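You operate a simulated robot arm through the tools that you are given. There is no shell and no other tool.

Carry out the task below with a simulated robot arm. There is one attempt and no reset: what you move stays moved.

Task
Set up the right shock absorber: collar at 5 mm, gold knob at 2, gauge at 6 bar.
Fine: loosen the red ring for the collar and tighten it after; the blue hose end goes back on its rest, the valve stays uncapped; leave the other side alone.

Only the result counts: the job must be done as asked and must still hold three seconds after the hand-in. Knocking over, shifting, dropping, spilling or breaking anything else fails it.

Robot
A 7-joint arm with a fingered hand, fixed in place. Base frame: the origin is on the floor under the middle of its stand, x ahead of it, y to its left, z up. Lengths are in cm, angles in rad, forces in N, time in s.
With the tool pointing down near the work surface it reaches from about 30 to 70 cm from the base axis. Its first joint turns from -2.897 to 2.897 rad. Payload 4 kg.
Tool frame: the origin (TCP) lies between the finger pads and is the grasp point; the fingertips stand 2.6 cm ahead of it; z points along the fingers, y is the line along which they close. The gripper opens to 14.8 cm; its body begins 7.3 cm behind the TCP. The gripper is a hand of 3 fingers: y runs from the thumb to the fingers, the wrist lies at [0, 0, -23.9] in the tool frame.
Orientation is told as [roll, pitch, yaw] about the base's x, y, z axes, in that order, counted from this pose: with the fingers straight down and closing along the base's y, the tool's x points along the base's -x, its y along +y and its z along -z.

Tools
- The arm moves only by the tool play_rows. Its argument "moves" is a list of rows, each an object (a shift or turn left out is 0) with "delta_pos": the shift along the tool's x, y, z in cm, a list of three; "rotation": the turn, a rotation vector about the tool's x, y, z in rad, a list of three. In form: [{"delta_pos": [dx, dy, dz], "rotation": [ax, ay, az]}, ...]. A call has 1 to 20 rows; each row shifts and turns the commanded pose from where the row before left it, along the tool's axes as they then stand. A row lasts 0.2 s, in which the tool goes at most 5 cm and 0.15 rad; a call with a longer step from one row to the next is refused whole. Where a pose cannot be reached the arm comes as near as it can. A force on the tool above 40 N (or 10 N above the force at the start of the call, whichever is more), or a blocked arm, ends the call early, and 0.2 s more pass. In this call time passes only in rows, and 0.2 s behind the last. It gives the time, the measured TCP pose, the force on the tool (base axes), the opening and the grip force at its end, in the units of the frame above (readings bear some noise), with the torque about the TCP (base axes, N m) and any sound that the robot's microphone picked up.
- Cameras (640 x 400 px; columns grow to the right, rows downward): "scene" is fixed at [5.17, -50.07, 169.34]; the picture's right is [0.84, -0.55, 0.00], its down [-0.34, -0.51, -0.79] and it looks along [0.43, 0.66, -0.61] (base axes); focal length 316 px, centre (320, 200). "wrist" rides on the gripper at [6.8, -3.9, -9] in the tool frame; the picture's right is [0.50, 0.87, 0.00], its down [-0.65, 0.38, -0.65] and it looks along [-0.57, 0.33, 0.76] (tool axes); focal length 222 px, centre (320, 200). There is no depth. A picture from a camera that has moved, and an enlarged one, comes with that camera's place and axes in the base frame and with its lens.
- camera(camera): a new picture of that camera. The clock stands still meanwhile.
- lift_body(by): slides the trunk up (or, below 0, down) by that many cm; the arm rides with it, the base frame stays. It gives what a move gives, with no picture.
- move_fingers(finger1, finger2, thumb_bend): sets how far each is bent, from 0 (flat) to 1 (curled in); at 0.3 the hand is open as for a grip, at 0.7 the pads meet at the TCP. One left out holds its place. A second passes; each finger stops where it meets its share of the squeeze, and holds until it gets a number again. It is the only way to open and close the hand. It gives what a move gives, with no picture; readings hold the bend of each and the force on the fingers (four entries, about 0 where the hand has none), thumb and palm.
- enlarge(camera, box): a new picture of the part [left, top, right, bottom] of that camera's present view, enlarged. The clock stands still meanwhile.
- close_job(): hands the job in; it is judged then, once.

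Places have to be worked out from the pictures, the camera data and where the tool is seen. Open the gripper and draw the arm clear of the work before you hand the job in, unless the task says otherwise.

The tools are called after "Call:" as a command line: name --argument value ..., lists and objects as JSON in quotes. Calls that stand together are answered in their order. play_rows: Moves the arm, as the interface text tells. Its arguments: {"type":"object","properties":{"moves":{"type":"array","items":{"type":"object","properties":{"delta_pos":{"type":"array","items":{"type":"number"}},"rotation":{"type":"array","items":{"type":"number"}}}}}},"required":["moves"]} The other tools are called the same way: lift_body (by) moves the trunk up or down; move_fingers (finger1, finger2, thumb_bend) moves the fingers one by one; camera (camera) takes a picture; enlarge (camera, box) takes an enlarged picture of a part of a camera's view; close_job () hands the job in.

At the start:

```text
t: 0.0
tcp_pos: [29.93, 22.34, 127.23]
orientation: [0.0, -0.001, 0.001]
ft_force: [0.0, 0.0, 0.0]
moment: [0.01, 0.04, -0.03]
opening: 14.77
grip_force: 0.1
shape: jaw
bend: [0.3, 0.3, 0.3]
finger forces: [0.0, 0.0, 0.0, 0.0, 0.0, 0.0]
trunk travel left (down, up): [-52.5, 6.5]
```

scene: 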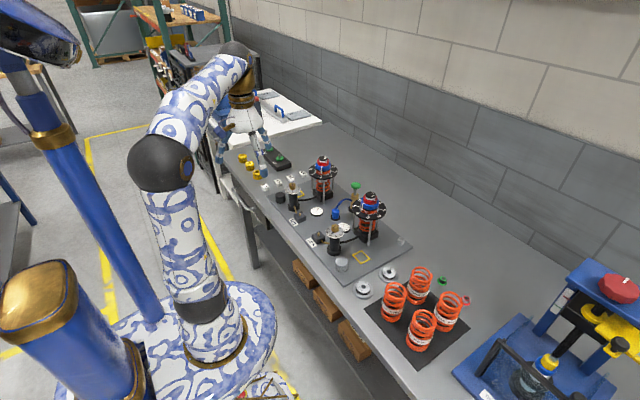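
wrist: 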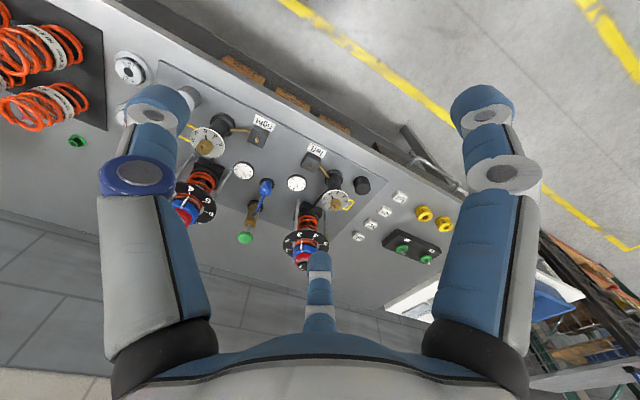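

I'll start by looking closely at the work area with both cameras.

Call:
enlarge --camera "scene" --box '[220, 130, 420, 290]'

Call:
enlarge --camera "wrist" --box '[100, 80, 420, 280]'

Call:
enlarge --camera "scene" --box '[300, 180, 420, 280]'

```text
2.50 times, centred on (320, 210) of scene
camera zoom: at [5.17, -50.07, 169.34], right [0.84, -0.55, 0.0], down [-0.34, -0.51, -0.79], along [0.43, 0.66, -0.61], focal length 790 px, centre (320, 175)
```

zoom: 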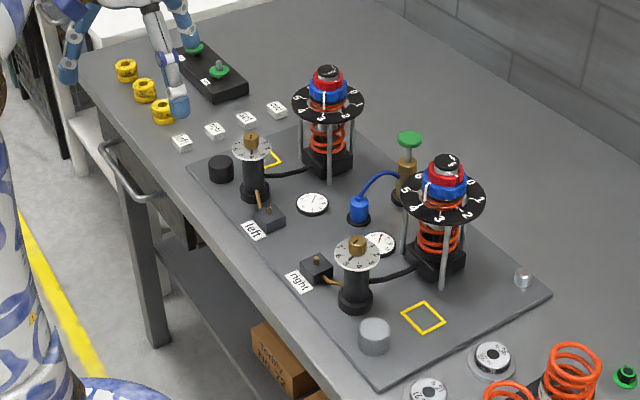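

```text
2.00 times, centred on (260, 180) of wrist
camera zoom: at [23.25, 18.5, 136.19], right [-0.5, 0.87, 0.0], down [0.65, 0.38, 0.65], along [0.57, 0.33, -0.76], focal length 444 px, centre (440, 240)
```

zoom: 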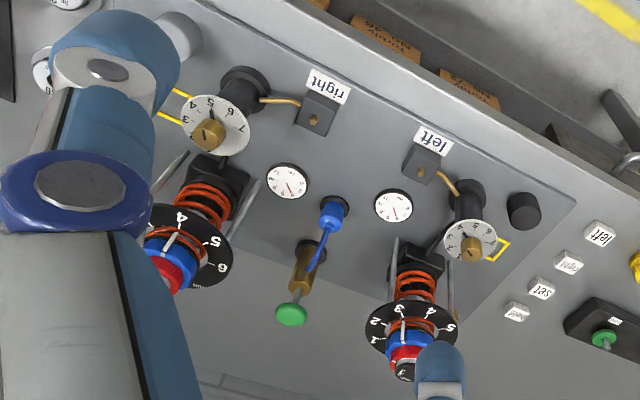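

```text
4.00 times, centred on (360, 230) of scene
camera zoom: at [5.17, -50.07, 169.34], right [0.84, -0.55, 0.0], down [-0.34, -0.51, -0.79], along [0.43, 0.66, -0.61], focal length 1263 px, centre (160, 80)
```

zoom: 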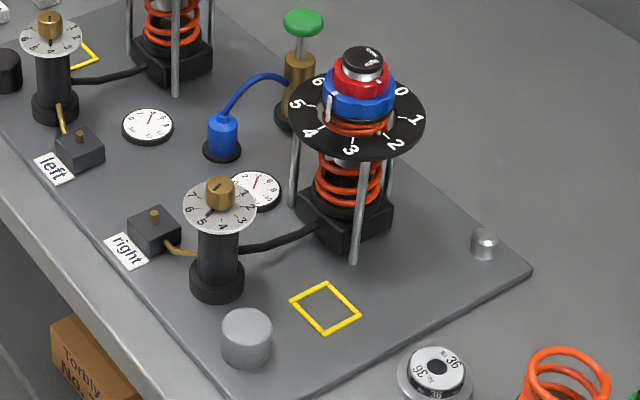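

The right unit sits near [62, 7.5], with the gold knob near [50, 10, 100], the valve near [48.5, 17.6, 92] and the pump handle near [69.7, 24, 101]. I'll swing the hand to the right at this height for a clear wrist view of the right unit.

Call:
play_rows --moves '[{"delta_pos": [-1.5, -4.0, 0]}, {"delta_pos": [-1.5, -4.0, 0]}, {"delta_pos": [-1.5, -4.0, 0]}, {"delta_pos": [-1.5, -4.0, 0]}, {"delta_pos": [-1.5, -4.0, 0]}, {"delta_pos": [-1.5, -4.0, 0]}]'

Call:
camera --camera "wrist"

Call:
enlarge --camera "wrist" --box '[200, 60, 440, 210]'

```text
t: 1.4
tcp_pos: [38.71, -1.67, 127.2]
orientation: [0.002, -0.001, 0.002]
ft_force: [-0.6, -0.2, -0.4]
moment: [0.01, -0.01, -0.03]
opening: 14.78
grip_force: 0.0
shape: jaw
bend: [0.3, 0.3, 0.3]
finger forces: [0.0, 0.0, 0.0, 0.0, 0.1, 0.0]
trunk travel left (down, up): [-52.5, 6.5]
```

```text
taken
camera wrist: at [32.18, -5.54, 136.2], right [-0.5, 0.87, 0.0], down [0.65, 0.38, 0.65], along [0.57, 0.33, -0.76], focal length 222 px, centre (320, 200)
```

wrist: 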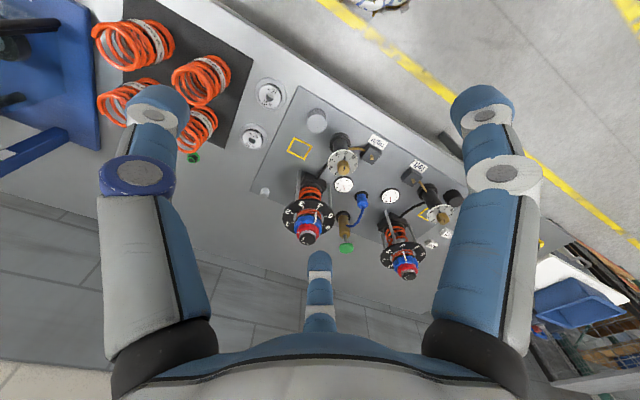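

```text
2.67 times, centred on (320, 135) of wrist
camera zoom: at [32.18, -5.54, 136.2], right [-0.5, 0.87, 0.0], down [0.65, 0.38, 0.65], along [0.57, 0.33, -0.76], focal length 592 px, centre (320, 373)
```

zoom: 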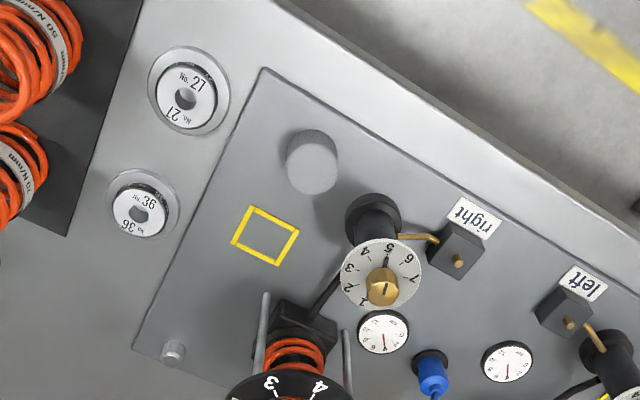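

The valve block, gold knob and gauges are visible. Zooming on the shock's top dial and the gauge/knob scale from here.

Call:
enlarge --camera "wrist" --box '[265, 170, 361, 250]'

Call:
enlarge --camera "wrist" --box '[310, 130, 406, 210]'

Call:
enlarge --camera "scene" --box '[335, 180, 395, 220]'

```text
5.00 times, centred on (313, 210) of wrist
camera zoom: at [32.18, -5.54, 136.2], right [-0.5, 0.87, 0.0], down [0.65, 0.38, 0.65], along [0.57, 0.33, -0.76], focal length 1111 px, centre (355, 150)
```

zoom: 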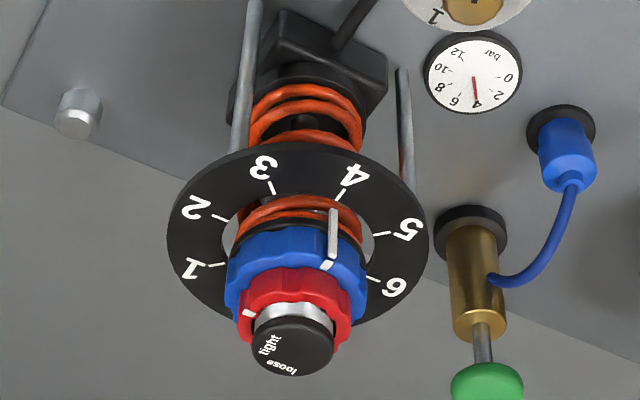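

```text
5.00 times, centred on (358, 170) of wrist
camera zoom: at [32.18, -5.54, 136.2], right [-0.5, 0.87, 0.0], down [0.65, 0.38, 0.65], along [0.57, 0.33, -0.76], focal length 1111 px, centre (130, 350)
```

zoom: 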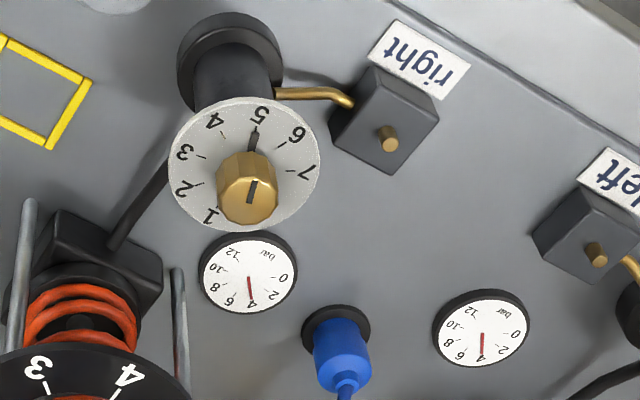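

```text
10.00 times, centred on (365, 200) of scene
camera zoom: at [5.17, -50.07, 169.34], right [0.84, -0.55, 0.0], down [-0.34, -0.51, -0.79], along [0.43, 0.66, -0.61], focal length 3158 px, centre (-130, 200)
```

zoom: 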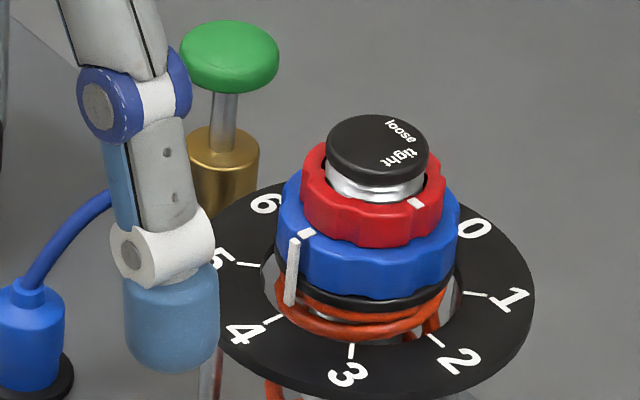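

The cap top of the right shock triangulates to about [64.5, 10.2, 107.1], with the dial plate near z 101. I move above it, staying well clear at TCP z≈118, to refine the view.

Call:
play_rows --moves '[{"delta_pos": [-3.69, 1.7, 0]}, {"delta_pos": [-3.69, 1.7, 0.5]}, {"delta_pos": [-3.69, 1.7, 1.5]}, {"delta_pos": [-3.69, 1.7, 1.5]}, {"delta_pos": [-3.69, 1.7, 1.5]}, {"delta_pos": [-3.69, 1.7, 2]}, {"delta_pos": [-3.69, 1.7, 2]}]'

Call:
camera --camera "wrist"

Call:
camera --camera "scene"

```text
t: 3.0
tcp_pos: [62.3, 9.51, 118.74]
orientation: [0.0, 0.0, 0.0]
ft_force: [-0.5, 0.6, 0.2]
moment: [0.0, -0.02, -0.02]
opening: 14.8
grip_force: 0.0
shape: jaw
bend: [0.3, 0.3, 0.3]
finger forces: [0.0, 0.0, 0.1, 0.0, 0.0, 0.0]
out of reach, approached as far as the arm can: row 7
trunk travel left (down, up): [-52.5, 6.5]
```

```text
taken
camera wrist: at [55.59, 5.62, 127.88], right [-0.5, 0.87, 0.0], down [0.65, 0.38, 0.65], along [0.57, 0.33, -0.76], focal length 222 px, centre (320, 200)
```

wrist: 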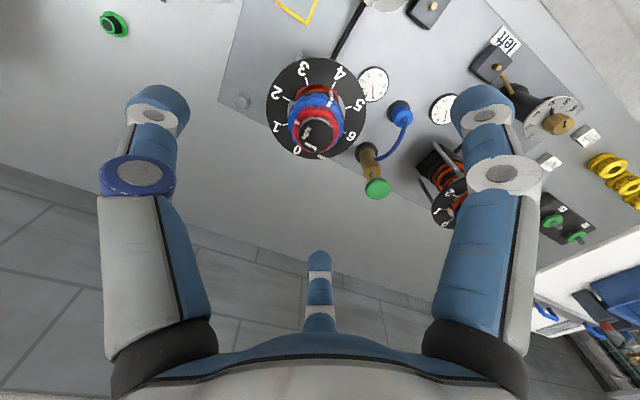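

```text
taken
```

scene: 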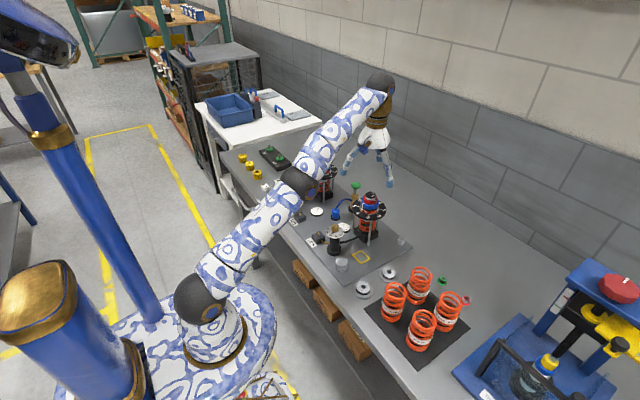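

Row 7 was at the reach limit for this height, so I raise the trunk 6 cm (the hand rides up into clear air) to gain reach.

Call:
lift_body --by 6

Call:
play_rows --moves '[{"delta_pos": [0, 0, 3]}, {"delta_pos": [0, 0, 3]}, {"delta_pos": [-1.1, 0.3, 1]}, {"delta_pos": [-1.1, 0.3, 1]}]'

Call:
enlarge --camera "wrist" --box '[220, 20, 428, 150]'

Call:
enlarge --camera "scene" --box '[310, 120, 430, 270]'

```text
t: 4.0
tcp_pos: [62.4, 9.65, 124.83]
orientation: [0.002, -0.001, 0.0]
ft_force: [0.5, 0.1, -0.2]
moment: [0.01, 0.0, -0.01]
opening: 14.8
grip_force: 0.0
shape: jaw
bend: [0.3, 0.3, 0.3]
finger forces: [0.0, 0.0, 0.1, 0.0, 0.0, 0.0]
trunk travel left (down, up): [-58.5, 0.5]
```

```text
t: 5.0
tcp_pos: [65.38, 9.99, 119.3]
orientation: [0.0, 0.0, 0.0]
ft_force: [1.3, -0.5, 0.1]
moment: [-0.02, 0.01, 0.0]
opening: 14.8
grip_force: 0.0
shape: jaw
bend: [0.3, 0.3, 0.3]
finger forces: [0.1, 0.0, 0.1, 0.0, 0.0, 0.0]
out of reach, approached as far as the arm can: row 1, 2, 3, 4
trunk travel left (down, up): [-58.5, 0.5]
```

```text
3.08 times, centred on (324, 85) of wrist
camera zoom: at [58.67, 6.14, 128.29], right [-0.5, 0.87, 0.0], down [0.66, 0.38, 0.65], along [0.57, 0.33, -0.76], focal length 684 px, centre (308, 554)
```

zoom: 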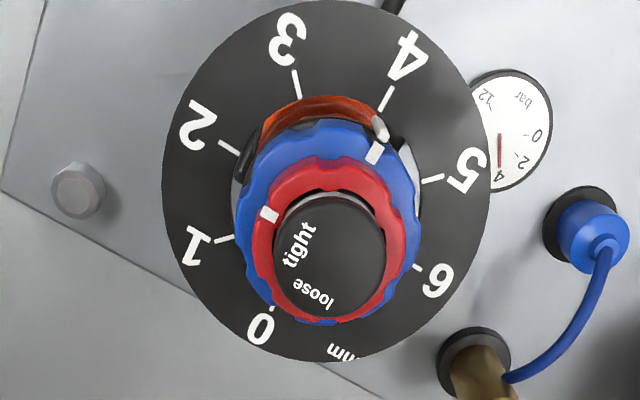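

```text
2.67 times, centred on (370, 195) of scene
camera zoom: at [5.17, -50.07, 169.34], right [0.84, -0.55, 0.0], down [-0.34, -0.51, -0.79], along [0.43, 0.66, -0.61], focal length 842 px, centre (187, 213)
```

zoom: 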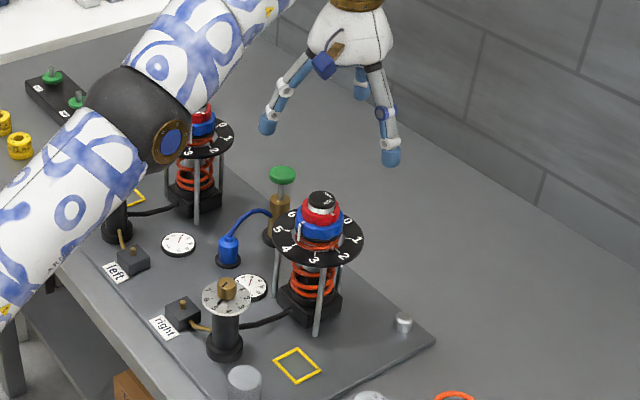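

The collar pointer sits just past 4, and the ring's white mark is at "tight", with "loose" counter-clockwise seen from above. I estimate the axis at (64.2, 10.05), cap top at 107.3, red ring 105.0–106.4 (r≈2.35), blue collar 103.4–105.0 (r≈3.0) and dial plate at 101.2. I'll pre-bend the fingers up here to learn the finger geometry.

Call:
move_fingers --finger1 0.5 --finger2 0.5 --thumb_bend 0.5

Call:
camera --camera "wrist"

Call:
enlarge --camera "scene" --box '[340, 60, 436, 230]'

```text
t: 6.0
tcp_pos: [65.31, 10.15, 119.26]
orientation: [0.001, -0.001, -0.001]
ft_force: [-0.1, 0.3, 0.6]
moment: [-0.05, 0.05, -0.03]
opening: 6.25
grip_force: 0.1
shape: fingers
bend: [0.5, 0.5, 0.5]
finger forces: [0.0, 0.0, 0.1, 0.1, 0.0, 0.0]
trunk travel left (down, up): [-58.5, 0.5]
```

```text
taken
camera wrist: at [58.53, 6.14, 128.38], right [-0.5, 0.87, 0.0], down [0.65, 0.38, 0.65], along [0.57, 0.33, -0.76], focal length 222 px, centre (320, 200)
```

wrist: 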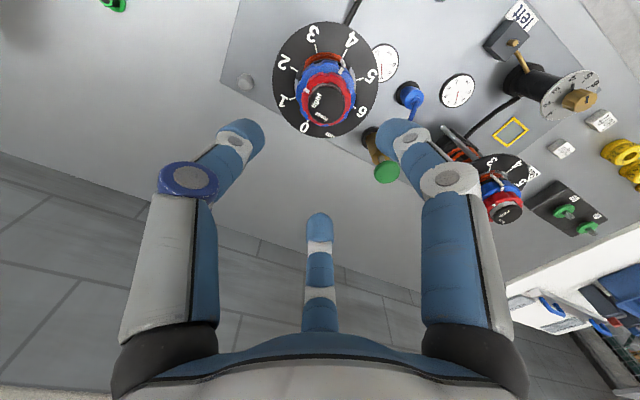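

```text
2.35 times, centred on (388, 145) of scene
camera zoom: at [5.17, -50.07, 169.34], right [0.84, -0.55, 0.0], down [-0.34, -0.51, -0.79], along [0.43, 0.66, -0.61], focal length 743 px, centre (160, 329)
```

zoom: 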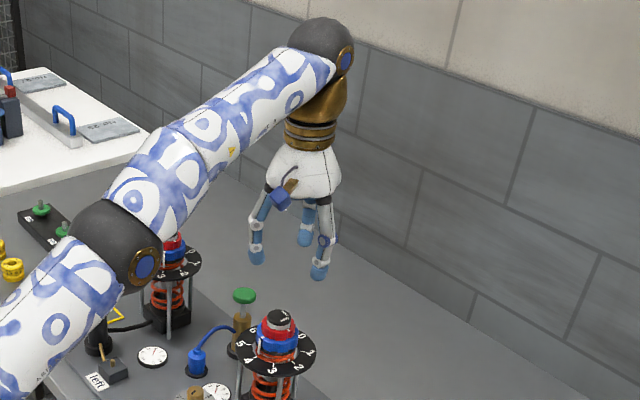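

At bend 0.5 the opening is 6.25 cm, about right around the red ring. I descend to about z 112 over the axis and check alignment.

Call:
play_rows --moves '[{"delta_pos": [0.55, 0, 2.4]}, {"delta_pos": [0.55, 0, 2.4]}, {"delta_pos": [0, 0, 2.4]}]'

Call:
camera --camera "wrist"

Call:
enlarge --camera "scene" --box '[325, 140, 421, 240]'

```text
t: 6.8
tcp_pos: [64.11, 10.05, 112.02]
orientation: [-0.002, -0.001, -0.001]
ft_force: [-0.1, -0.3, 0.6]
moment: [-0.03, -0.01, 0.0]
opening: 6.25
grip_force: 0.1
shape: fingers
bend: [0.5, 0.5, 0.5]
finger forces: [0.0, 0.0, 0.0, 0.0, 0.0, 0.1]
trunk travel left (down, up): [-58.5, 0.5]
```

```text
taken
camera wrist: at [57.45, 6.12, 121.15], right [-0.5, 0.87, 0.0], down [0.66, 0.38, 0.65], along [0.57, 0.33, -0.76], focal length 222 px, centre (320, 200)
```

wrist: 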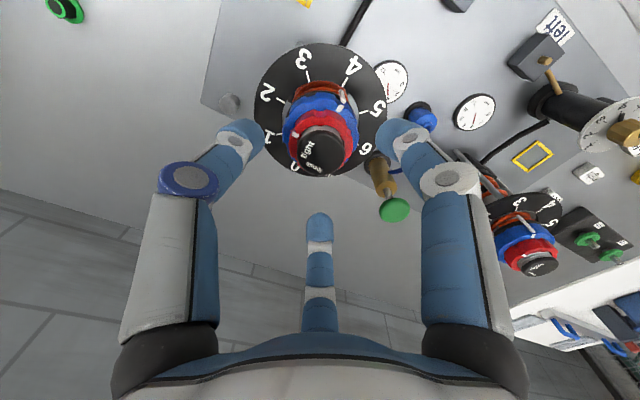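

```text
4.00 times, centred on (373, 190) of scene
camera zoom: at [5.17, -50.07, 169.34], right [0.84, -0.55, 0.0], down [-0.34, -0.51, -0.79], along [0.43, 0.66, -0.61], focal length 1263 px, centre (108, 240)
```

zoom: 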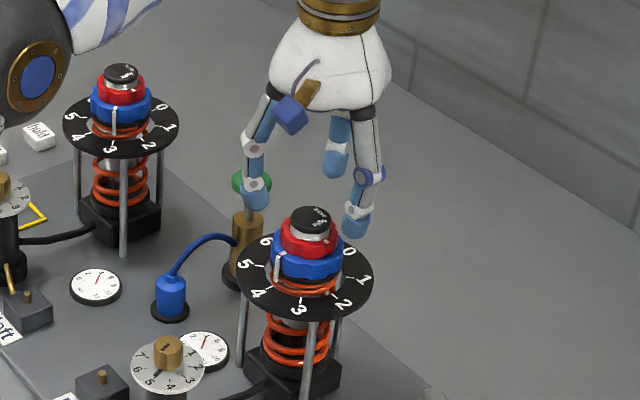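

Alignment looks good; I zoom in on both views to check where the fingertips really are relative to the ring.

Call:
enlarge --camera "scene" --box '[350, 160, 398, 205]'

Call:
enlarge --camera "wrist" --box '[200, 90, 440, 240]'

```text
8.89 times, centred on (374, 182) of scene
camera zoom: at [5.17, -50.07, 169.34], right [0.84, -0.55, 0.0], down [-0.34, -0.51, -0.79], along [0.43, 0.66, -0.61], focal length 2807 px, centre (-160, 356)
```

zoom: 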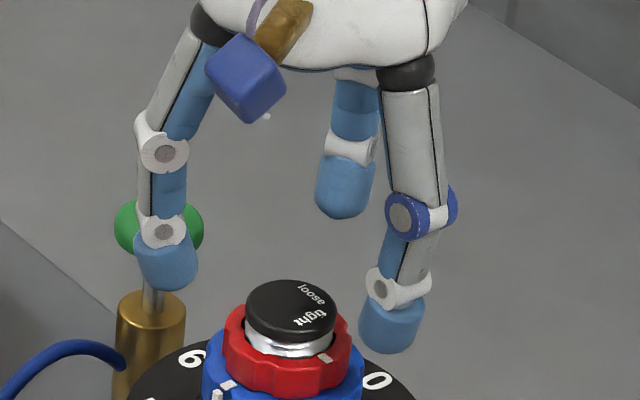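

```text
2.67 times, centred on (320, 165) of wrist
camera zoom: at [57.45, 6.12, 121.15], right [-0.5, 0.87, 0.0], down [0.66, 0.38, 0.65], along [0.57, 0.33, -0.76], focal length 592 px, centre (320, 293)
```

zoom: 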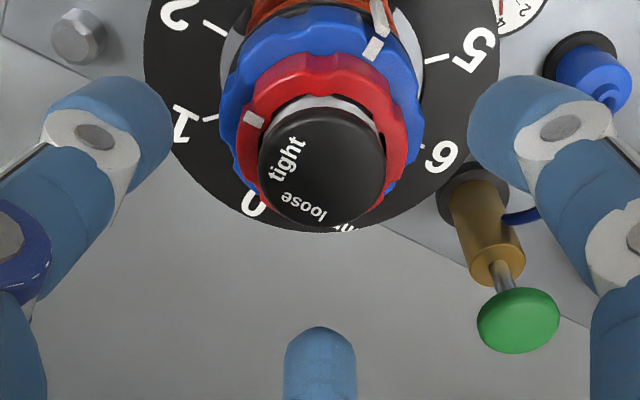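

Fingertips are about 2 cm thick, with their ends roughly 3 cm below the TCP. I pre-rotate the hand clockwise by 0.75 rad so it can then turn counter-clockwise with plenty of wrist travel, and come down to z≈109.

Call:
play_rows --moves '[{"rotation": [0, 0, 0.15]}, {"rotation": [0, 0, 0.15]}, {"rotation": [0, 0, 0.15]}, {"rotation": [0, 0, 0.15]}, {"rotation": [0, 0, 0.15]}, {"delta_pos": [0, 0, 1.5]}, {"delta_pos": [0, 0, 1.5]}]'

Call:
enlarge --camera "scene" --box '[340, 160, 400, 220]'

Call:
enlarge --camera "wrist" --box '[200, 90, 440, 240]'

```text
t: 8.4
tcp_pos: [64.09, 10.15, 109.08]
orientation: [-0.001, 0.0, -0.751]
ft_force: [-0.6, 0.1, 0.0]
moment: [0.01, -0.02, -0.01]
opening: 6.24
grip_force: 0.2
shape: fingers
bend: [0.5, 0.5, 0.5]
finger forces: [0.0, 0.0, 0.0, 0.0, 0.1, 0.0]
trunk travel left (down, up): [-58.5, 0.5]
```

```text
6.67 times, centred on (370, 190) of scene
camera zoom: at [5.17, -50.07, 169.34], right [0.84, -0.55, 0.0], down [-0.34, -0.51, -0.79], along [0.43, 0.66, -0.61], focal length 2106 px, centre (-13, 267)
```

zoom: 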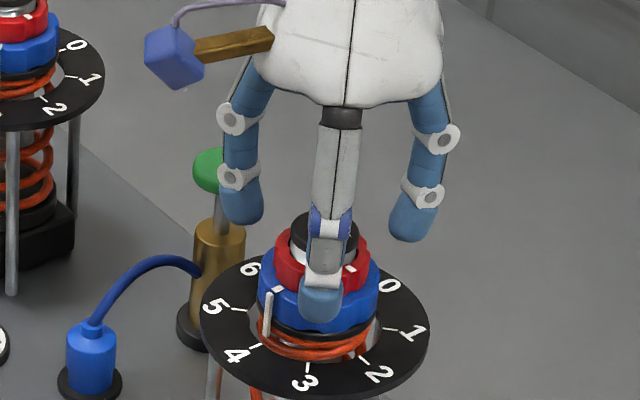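

```text
2.67 times, centred on (320, 165) of wrist
camera zoom: at [56.57, 11.84, 118.19], right [0.22, 0.97, 0.0], down [0.74, -0.17, 0.65], along [0.64, -0.15, -0.76], focal length 592 px, centre (320, 293)
```

zoom: 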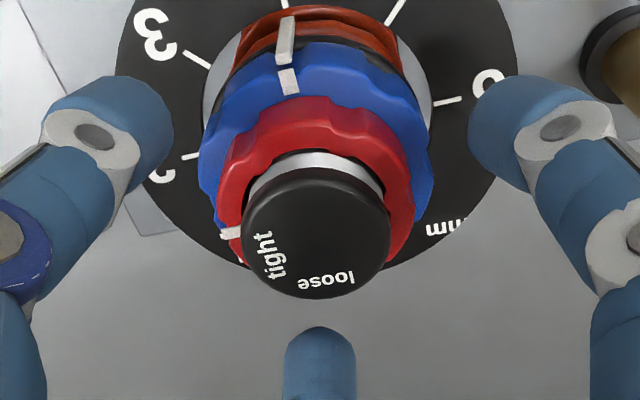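

The cap is centred between the fingers. I lower another 1 cm, so that the tips stand just above the blue collar, and check.

Call:
play_rows --moves '[{"delta_pos": [0.05, 0.05, 0.5]}, {"delta_pos": [0, 0, 0.5]}]'

Call:
enlarge --camera "scene" --box '[345, 165, 393, 205]'

Call:
enlarge --camera "wrist" --box '[200, 100, 440, 250]'

```text
t: 9.0
tcp_pos: [64.02, 9.99, 108.19]
orientation: [0.002, -0.001, -0.748]
ft_force: [-0.7, -0.1, -0.1]
moment: [0.03, 0.01, 0.01]
opening: 6.27
grip_force: 0.0
shape: fingers
bend: [0.5, 0.5, 0.5]
finger forces: [0.1, 0.1, 0.1, 0.0, 0.0, 0.0]
trunk travel left (down, up): [-58.5, 0.5]
```

```text
10.00 times, centred on (369, 185) of scene
camera zoom: at [5.17, -50.07, 169.34], right [0.84, -0.55, 0.0], down [-0.34, -0.51, -0.79], along [0.43, 0.66, -0.61], focal length 3158 px, centre (-170, 350)
```

zoom: 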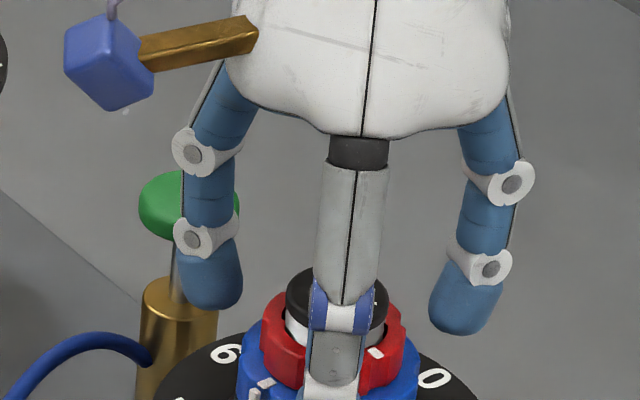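

```text
2.67 times, centred on (320, 175) of wrist
camera zoom: at [56.58, 11.88, 117.22], right [0.22, 0.97, 0.0], down [0.74, -0.17, 0.65], along [0.64, -0.15, -0.76], focal length 592 px, centre (320, 267)
```

zoom: 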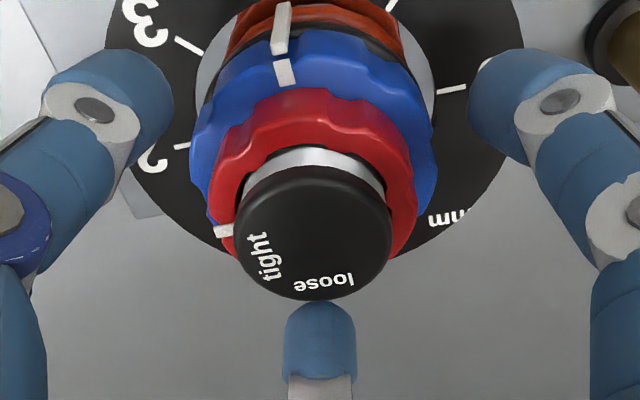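

Now I close gently onto the red ring and read the bends and forces.

Call:
move_fingers --finger1 0.56 --finger2 0.56 --thumb_bend 0.56

Call:
enlarge --camera "scene" --box '[340, 165, 400, 215]'

Call:
enlarge --camera "wrist" --box '[200, 100, 440, 250]'

```text
t: 10.0
tcp_pos: [64.23, 10.16, 108.23]
orientation: [0.001, 0.001, -0.748]
ft_force: [-0.2, -0.6, 0.5]
moment: [-0.03, 0.04, 0.02]
opening: 4.37
grip_force: 0.3
shape: fingers
bend: [0.56, 0.56, 0.56]
finger forces: [0.0, 0.0, 0.0, 0.0, 0.5, 0.1]
trunk travel left (down, up): [-58.5, 0.5]
```

```text
8.00 times, centred on (370, 190) of scene
camera zoom: at [5.17, -50.07, 169.34], right [0.84, -0.55, 0.0], down [-0.34, -0.51, -0.79], along [0.43, 0.66, -0.61], focal length 2527 px, centre (-80, 280)
```

zoom: 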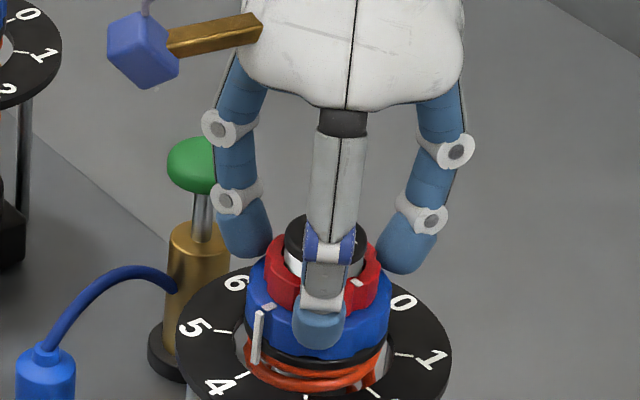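

```text
2.67 times, centred on (320, 175) of wrist
camera zoom: at [56.57, 11.87, 117.22], right [0.22, 0.97, 0.0], down [0.74, -0.17, 0.65], along [0.64, -0.15, -0.76], focal length 592 px, centre (320, 267)
```

zoom: 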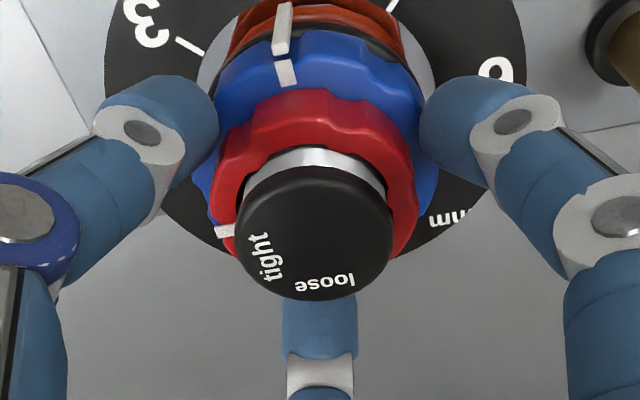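

The tips are about level with the blue collar's upper edge, so I raise 0.3 cm to clear it and then squeeze the red ring.

Call:
play_rows --moves '[{"delta_pos": [0, 0, -0.3]}]'

Call:
move_fingers --finger1 0.62 --finger2 0.62 --thumb_bend 0.62

Call:
enlarge --camera "wrist" --box '[200, 100, 440, 250]'

Call:
enlarge --camera "scene" --box '[340, 165, 400, 215]'

```text
t: 10.4
tcp_pos: [64.02, 10.16, 108.46]
orientation: [0.001, -0.001, -0.749]
ft_force: [-0.5, -0.5, -0.2]
moment: [-0.01, -0.02, 0.01]
opening: 4.31
grip_force: 0.0
shape: fingers
bend: [0.56, 0.56, 0.56]
finger forces: [0.0, 0.0, 0.0, 0.0, 0.0, 0.0]
trunk travel left (down, up): [-58.5, 0.5]
```

```text
t: 11.4
tcp_pos: [64.04, 10.16, 108.47]
orientation: [0.001, 0.001, -0.747]
ft_force: [-2.7, -2.3, -1.9]
moment: [-0.05, 0.06, 0.01]
opening: 3.58
grip_force: 5.3
shape: fingers
bend: [0.58, 0.58, 0.59]
finger forces: [3.0, 2.8, 0.1, 0.0, 5.7, 0.0]
trunk travel left (down, up): [-58.5, 0.5]
```

```text
2.67 times, centred on (320, 175) of wrist
camera zoom: at [56.54, 11.87, 117.53], right [0.22, 0.97, 0.0], down [0.74, -0.17, 0.65], along [0.64, -0.15, -0.76], focal length 592 px, centre (320, 267)
```

zoom: 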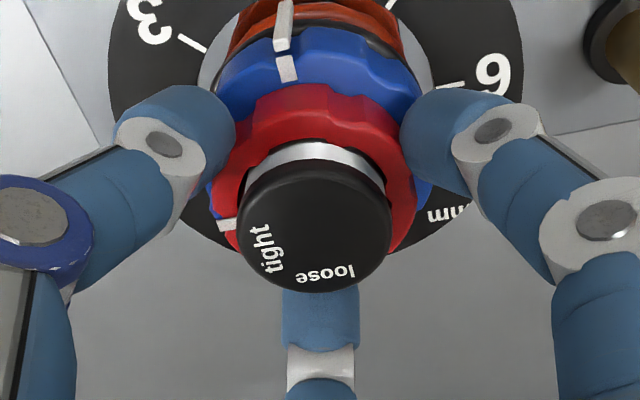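

```text
8.00 times, centred on (370, 190) of scene
camera zoom: at [5.17, -50.07, 169.34], right [0.84, -0.55, 0.0], down [-0.34, -0.51, -0.79], along [0.43, 0.66, -0.61], focal length 2527 px, centre (-80, 280)
```

zoom: 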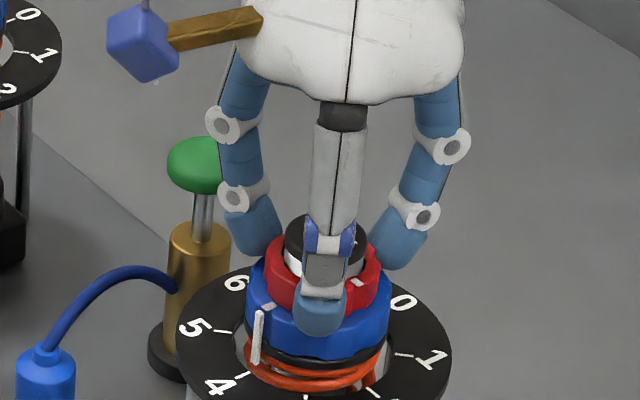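

All three fingers hold the ring at light force. I firm up the squeeze and make a first small counter-clockwise turn.

Call:
move_fingers --finger1 0.7 --finger2 0.7 --thumb_bend 0.7

Call:
play_rows --moves '[{"rotation": [0, 0, -0.1]}, {"rotation": [0, 0, -0.1]}, {"rotation": [0, 0, -0.1]}]'

Call:
enlarge --camera "wrist" --box '[200, 100, 440, 250]'

```text
t: 12.4
tcp_pos: [63.98, 10.06, 108.46]
orientation: [-0.001, 0.003, -0.749]
ft_force: [-4.7, -3.9, -1.9]
moment: [-0.12, 0.13, -0.02]
opening: 3.41
grip_force: 17.1
shape: fingers
bend: [0.59, 0.59, 0.6]
finger forces: [9.3, 9.1, 0.0, 0.0, 15.7, 0.1]
trunk travel left (down, up): [-58.5, 0.5]
```

```text
t: 13.2
tcp_pos: [64.03, 10.03, 108.48]
orientation: [0.0, 0.0, -0.445]
ft_force: [-5.2, -2.8, -0.7]
moment: [-0.07, 0.14, -0.05]
opening: 3.42
grip_force: 17.3
shape: fingers
bend: [0.59, 0.59, 0.6]
finger forces: [10.1, 9.1, 0.0, 0.0, 15.9, 0.0]
trunk travel left (down, up): [-58.5, 0.5]
```

```text
2.67 times, centred on (320, 175) of wrist
camera zoom: at [56.33, 9.49, 117.53], right [-0.08, 1.0, 0.0], down [0.75, 0.06, 0.65], along [0.65, 0.05, -0.76], focal length 592 px, centre (320, 267)
```

zoom: 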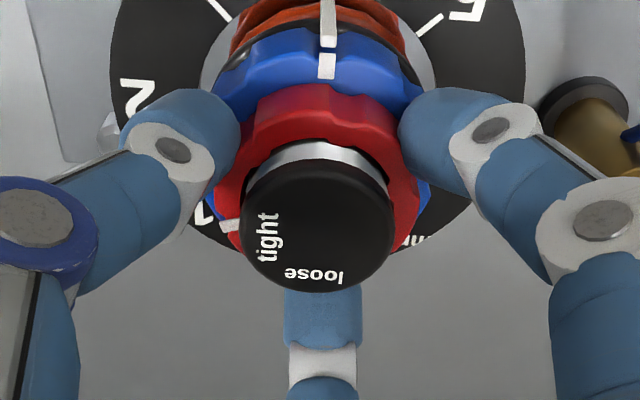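

The ring turned with the hand (its mark stayed fixed in the hand's view while the blue collar did not). I continue counter-clockwise toward "loose".

Call:
play_rows --moves '[{"rotation": [0, 0, -0.1]}, {"rotation": [0, 0, -0.1]}, {"rotation": [0, 0, -0.1]}, {"rotation": [0, 0, -0.1]}, {"rotation": [0, 0, -0.1]}, {"rotation": [0, 0, -0.1]}]'

Call:
enlarge --camera "wrist" --box '[200, 100, 440, 250]'

```text
t: 14.6
tcp_pos: [64.04, 10.1, 108.44]
orientation: [0.0, 0.001, 0.151]
ft_force: [-3.5, -5.9, -1.9]
moment: [-0.1, 0.14, -0.04]
opening: 3.44
grip_force: 17.6
shape: fingers
bend: [0.59, 0.59, 0.6]
finger forces: [10.9, 8.9, 0.1, 0.0, 15.3, 0.0]
trunk travel left (down, up): [-58.5, 0.5]
```

```text
2.67 times, centred on (320, 175) of wrist
camera zoom: at [58.03, 5.19, 117.53], right [-0.63, 0.78, 0.0], down [0.59, 0.47, 0.65], along [0.51, 0.41, -0.76], focal length 592 px, centre (320, 267)
```

zoom: 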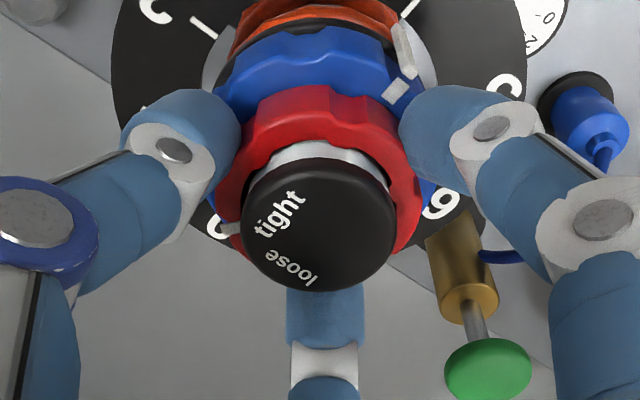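

The ring mark is roughly midway between "tight" and "loose". I continue turning.

Call:
play_rows --moves '[{"rotation": [0, 0, -0.1]}, {"rotation": [0, 0, -0.1]}, {"rotation": [0, 0, -0.1]}, {"rotation": [0, 0, -0.1]}]'

Call:
enlarge --camera "wrist" --box '[200, 100, 440, 250]'

Call:
enlarge --camera "scene" --box '[340, 165, 400, 215]'

```text
t: 15.6
tcp_pos: [63.97, 10.06, 108.53]
orientation: [0.001, 0.001, 0.552]
ft_force: [-4.0, -5.7, -0.5]
moment: [-0.12, 0.14, -0.04]
opening: 3.46
grip_force: 17.6
shape: fingers
bend: [0.58, 0.59, 0.61]
finger forces: [11.7, 9.3, 0.0, 0.0, 14.4, 0.0]
trunk travel left (down, up): [-58.5, 0.5]
```

```text
2.67 times, centred on (320, 175) of wrist
camera zoom: at [60.44, 3.19, 117.53], right [-0.88, 0.48, 0.0], down [0.36, 0.67, 0.65], along [0.31, 0.58, -0.76], focal length 592 px, centre (320, 267)
```

zoom: 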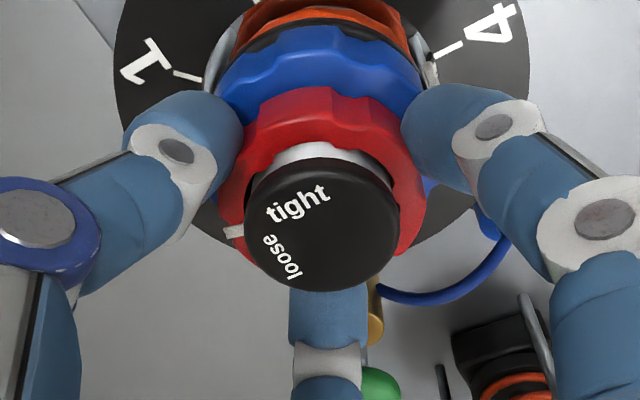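

```text
8.00 times, centred on (370, 190) of scene
camera zoom: at [5.17, -50.07, 169.34], right [0.84, -0.55, 0.0], down [-0.34, -0.51, -0.79], along [0.43, 0.66, -0.61], focal length 2527 px, centre (-80, 280)
```

zoom: 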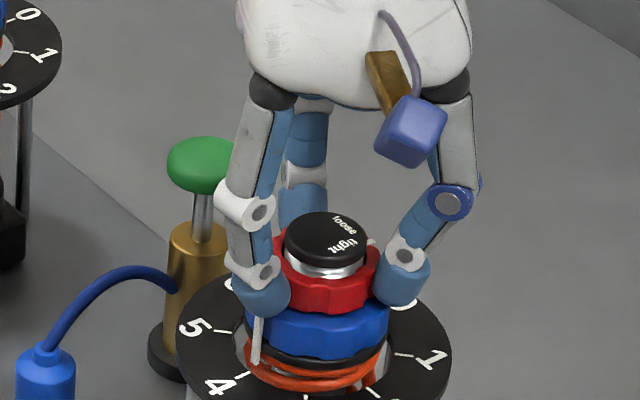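

The mark is nearly at "loose" and torque is still low. I turn slightly further to see whether there is a stop.

Call:
play_rows --moves '[{"rotation": [0, 0, -0.1]}, {"rotation": [0, 0, -0.1]}]'

Call:
enlarge --camera "wrist" --box '[200, 100, 440, 250]'

```text
t: 16.2
tcp_pos: [64.01, 9.97, 108.52]
orientation: [-0.001, -0.001, 0.752]
ft_force: [-1.5, -6.1, -0.7]
moment: [-0.15, 0.12, 0.0]
opening: 3.43
grip_force: 17.9
shape: fingers
bend: [0.58, 0.59, 0.61]
finger forces: [11.7, 9.5, 0.0, 0.0, 14.5, 0.1]
trunk travel left (down, up): [-58.5, 0.5]
```

```text
2.67 times, centred on (320, 175) of wrist
camera zoom: at [61.87, 2.59, 117.53], right [-0.96, 0.29, 0.0], down [0.22, 0.72, 0.65], along [0.19, 0.63, -0.76], focal length 592 px, centre (320, 267)
```

zoom: 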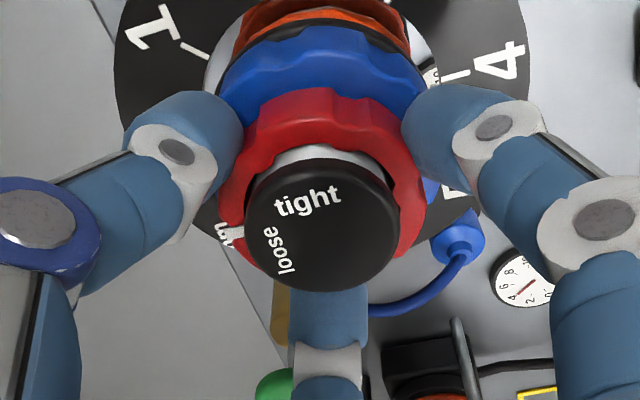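

I zoom in tighter to find the ring's white mark.

Call:
enlarge --camera "wrist" --box '[270, 140, 370, 215]'

Call:
enlarge --camera "scene" --box '[350, 175, 390, 205]'

```text
5.33 times, centred on (320, 178) of wrist
camera zoom: at [61.87, 2.59, 117.53], right [-0.96, 0.29, 0.0], down [0.22, 0.72, 0.65], along [0.19, 0.63, -0.76], focal length 1185 px, centre (320, 320)
```

zoom: 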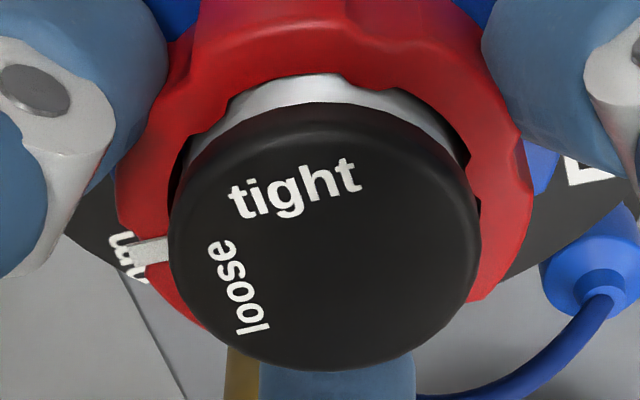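

```text
13.33 times, centred on (370, 190) of scene
camera zoom: at [5.17, -50.07, 169.34], right [0.84, -0.55, 0.0], down [-0.34, -0.51, -0.79], along [0.43, 0.66, -0.61], focal length 4211 px, centre (-347, 333)
```

zoom: 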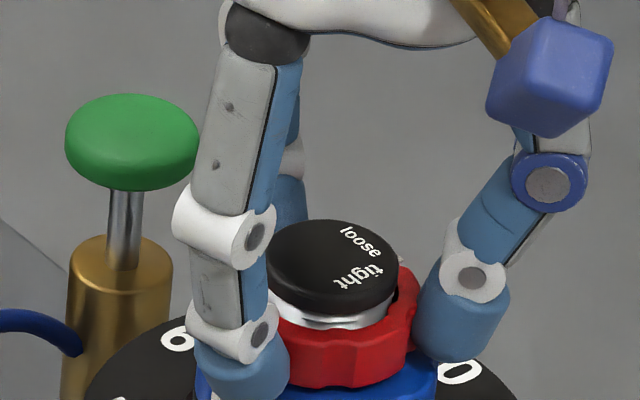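

The mark now stands beside "loose" exactly as it stood beside "tight", and the hand began to slip there, so the ring is at its loose stop. I open slightly, rise, and re-orient the hand to yaw ≈ -0.25, so the fingers straddle the pointer bar.

Call:
move_fingers --finger1 0.54 --finger2 0.54 --thumb_bend 0.54

Call:
play_rows --moves '[{"delta_pos": [0, 0, -1.5]}, {"delta_pos": [0, 0, -1.5]}, {"delta_pos": [0, 0, 0], "rotation": [0, 0, 0.145]}, {"rotation": [0, 0, 0.145]}, {"rotation": [0, 0, 0.145]}, {"rotation": [0, 0, 0.145]}, {"rotation": [0, 0, 0.145]}, {"rotation": [0, 0, 0.145]}, {"rotation": [0, 0, 0.145]}]'

Call:
enlarge --camera "wrist" --box '[220, 60, 420, 185]'

Call:
enlarge --camera "scene" --box '[345, 175, 395, 213]'

```text
t: 17.2
tcp_pos: [64.09, 10.25, 108.41]
orientation: [-0.001, -0.001, 0.751]
ft_force: [-0.3, 0.5, 0.3]
moment: [-0.03, -0.03, 0.01]
opening: 4.85
grip_force: 0.1
shape: fingers
bend: [0.54, 0.54, 0.54]
finger forces: [0.2, 0.1, 0.0, 0.1, 0.1, 0.0]
trunk travel left (down, up): [-58.5, 0.5]
```

```text
t: 19.2
tcp_pos: [64.09, 10.15, 111.57]
orientation: [0.0, 0.0, -0.268]
ft_force: [0.4, 0.4, 0.0]
moment: [0.0, -0.01, -0.02]
opening: 4.83
grip_force: 0.0
shape: fingers
bend: [0.54, 0.54, 0.54]
finger forces: [0.0, 0.0, 0.1, 0.1, 0.1, 0.0]
trunk travel left (down, up): [-58.5, 0.5]
```

```text
3.20 times, centred on (320, 122) of wrist
camera zoom: at [56.64, 8.16, 120.52], right [-0.25, 0.97, 0.0], down [0.73, 0.19, 0.65], along [0.63, 0.17, -0.76], focal length 711 px, centre (320, 448)
```

zoom: 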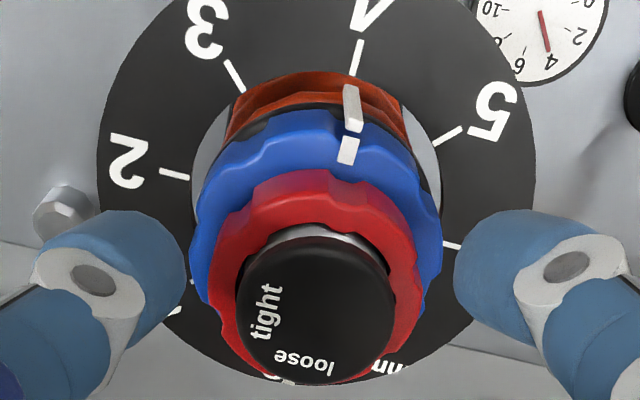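

```text
10.53 times, centred on (370, 194) of scene
camera zoom: at [5.17, -50.07, 169.34], right [0.84, -0.55, 0.0], down [-0.34, -0.51, -0.79], along [0.43, 0.66, -0.61], focal length 3324 px, centre (-206, 263)
```

zoom: 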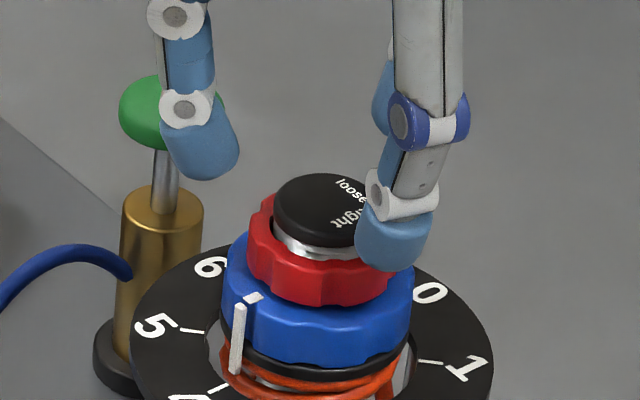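

The pointer is right on 4 (collar at 4), so 5 mm needs about 49° clockwise. I test in the air that the wrist can reach yaw ≈ -1.15 from here.

Call:
play_rows --moves '[{"rotation": [0, 0, 0.15]}, {"rotation": [0, 0, 0.15]}, {"rotation": [0, 0, 0.15]}, {"rotation": [0, 0, 0.15]}, {"rotation": [0, 0, 0.15]}, {"rotation": [0, 0, 0.15]}]'

Call:
enlarge --camera "wrist" --box '[220, 60, 420, 185]'

```text
t: 20.6
tcp_pos: [64.08, 10.16, 111.5]
orientation: [0.003, 0.0, -1.165]
ft_force: [-0.1, -0.7, 0.5]
moment: [-0.03, -0.04, 0.01]
opening: 4.82
grip_force: 0.0
shape: fingers
bend: [0.54, 0.54, 0.54]
finger forces: [0.0, 0.1, 0.0, 0.0, 0.0, 0.0]
trunk travel left (down, up): [-58.5, 0.5]
```

```text
3.20 times, centred on (320, 122) of wrist
camera zoom: at [57.91, 14.8, 120.48], right [0.6, 0.8, 0.0], down [0.61, -0.45, 0.65], along [0.52, -0.39, -0.76], focal length 711 px, centre (320, 448)
```

zoom: 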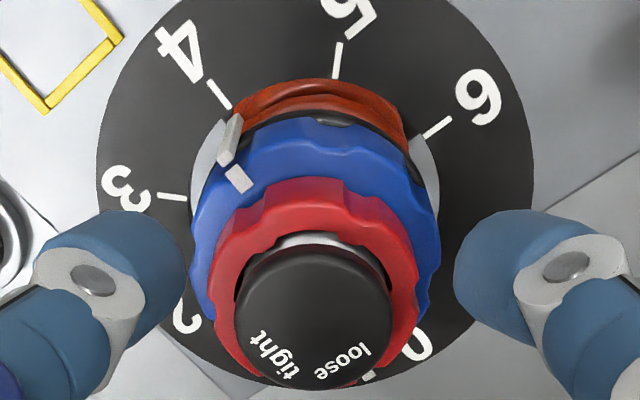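

The wrist reaches that yaw, and the pointer is visibly collinear with tick 4. I return to yaw ≈ -0.27, open wider (0.45), and descend around the blue collar.

Call:
move_fingers --finger1 0.45 --finger2 0.45 --thumb_bend 0.45

Call:
play_rows --moves '[{"rotation": [0, 0, -0.15]}, {"rotation": [0, 0, -0.15]}, {"rotation": [0, 0, -0.15]}, {"rotation": [0, 0, -0.15]}, {"rotation": [0, 0, -0.15]}, {"rotation": [0, 0, -0.14]}, {"delta_pos": [0, 0, 1.5]}, {"delta_pos": [0, 0, 1.5]}, {"delta_pos": [0, 0, 1.0]}, {"delta_pos": [0, 0, 0.8]}]'

Call:
enlarge --camera "scene" --box '[340, 165, 400, 215]'

Call:
enlarge --camera "wrist" --box '[200, 100, 440, 250]'

```text
t: 21.6
tcp_pos: [64.15, 10.21, 111.48]
orientation: [0.001, 0.0, -1.165]
ft_force: [0.3, -0.3, -0.2]
moment: [-0.01, 0.0, 0.02]
opening: 7.78
grip_force: 0.2
shape: fingers
bend: [0.45, 0.45, 0.45]
finger forces: [0.0, 0.0, 0.0, 0.0, 0.1, 0.0]
trunk travel left (down, up): [-58.5, 0.5]
```

```text
t: 23.8
tcp_pos: [64.15, 10.06, 106.71]
orientation: [0.0, -0.001, -0.275]
ft_force: [0.4, 0.4, 0.2]
moment: [-0.01, 0.02, -0.02]
opening: 7.8
grip_force: 0.1
shape: fingers
bend: [0.45, 0.45, 0.45]
finger forces: [0.0, 0.0, 0.1, 0.0, 0.0, 0.1]
trunk travel left (down, up): [-58.5, 0.5]
```

```text
8.00 times, centred on (370, 190) of scene
camera zoom: at [5.17, -50.07, 169.34], right [0.84, -0.55, 0.0], down [-0.34, -0.51, -0.79], along [0.43, 0.66, -0.61], focal length 2527 px, centre (-80, 280)
```

zoom: 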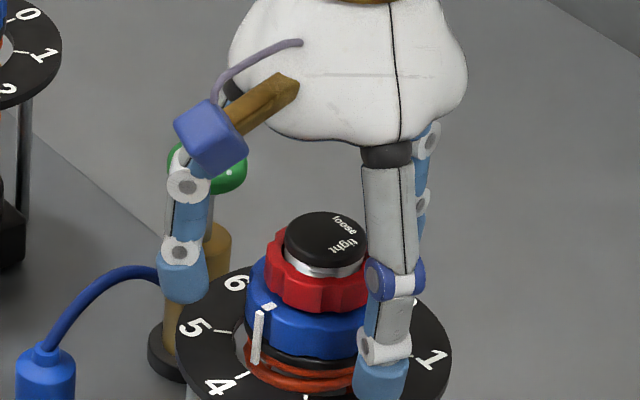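

```text
2.67 times, centred on (320, 175) of wrist
camera zoom: at [56.6, 8.14, 115.69], right [-0.25, 0.97, 0.0], down [0.73, 0.19, 0.65], along [0.63, 0.16, -0.76], focal length 592 px, centre (320, 267)
```

zoom: 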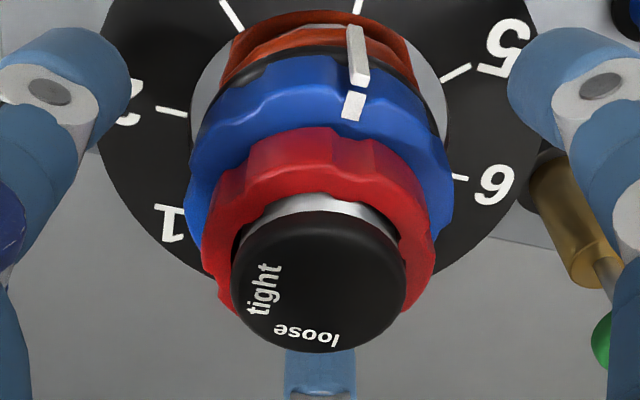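

The fingers surround the collar clear of the pointer and the dial plate. I lower 0.4 cm and close onto the blue collar.

Call:
play_rows --moves '[{"delta_pos": [0, 0, 0.4]}]'

Call:
move_fingers --finger1 0.56 --finger2 0.56 --thumb_bend 0.56

Call:
enlarge --camera "scene" --box '[340, 165, 400, 215]'

Call:
enlarge --camera "wrist" --box '[200, 100, 440, 250]'

```text
t: 24.2
tcp_pos: [64.06, 10.03, 106.34]
orientation: [0.001, 0.0, -0.273]
ft_force: [0.2, -0.3, 0.1]
moment: [-0.01, 0.0, 0.0]
opening: 7.82
grip_force: 0.0
shape: fingers
bend: [0.45, 0.45, 0.45]
finger forces: [0.0, 0.0, 0.1, 0.0, 0.0, 0.0]
trunk travel left (down, up): [-58.5, 0.5]
```

```text
t: 25.2
tcp_pos: [63.97, 10.18, 106.43]
orientation: [0.001, 0.001, -0.275]
ft_force: [-1.0, -0.4, -0.6]
moment: [-0.05, 0.0, -0.02]
opening: 4.84
grip_force: 2.4
shape: fingers
bend: [0.54, 0.55, 0.55]
finger forces: [1.5, 0.9, 0.1, 0.1, 2.2, 0.0]
trunk travel left (down, up): [-58.5, 0.5]
```

```text
8.00 times, centred on (370, 190) of scene
camera zoom: at [5.17, -50.07, 169.34], right [0.84, -0.55, 0.0], down [-0.34, -0.51, -0.79], along [0.43, 0.66, -0.61], focal length 2527 px, centre (-80, 280)
```

zoom: 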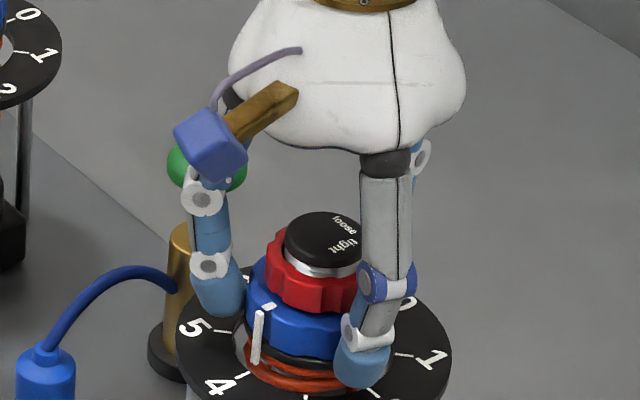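

```text
2.67 times, centred on (320, 175) of wrist
camera zoom: at [56.61, 8.15, 115.32], right [-0.25, 0.97, 0.0], down [0.73, 0.19, 0.65], along [0.63, 0.16, -0.76], focal length 592 px, centre (320, 267)
```

zoom: 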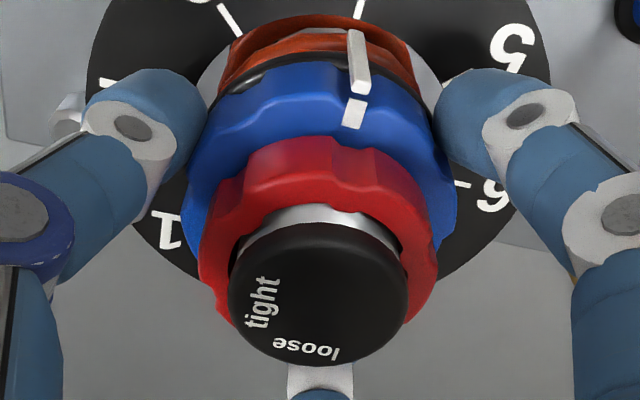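

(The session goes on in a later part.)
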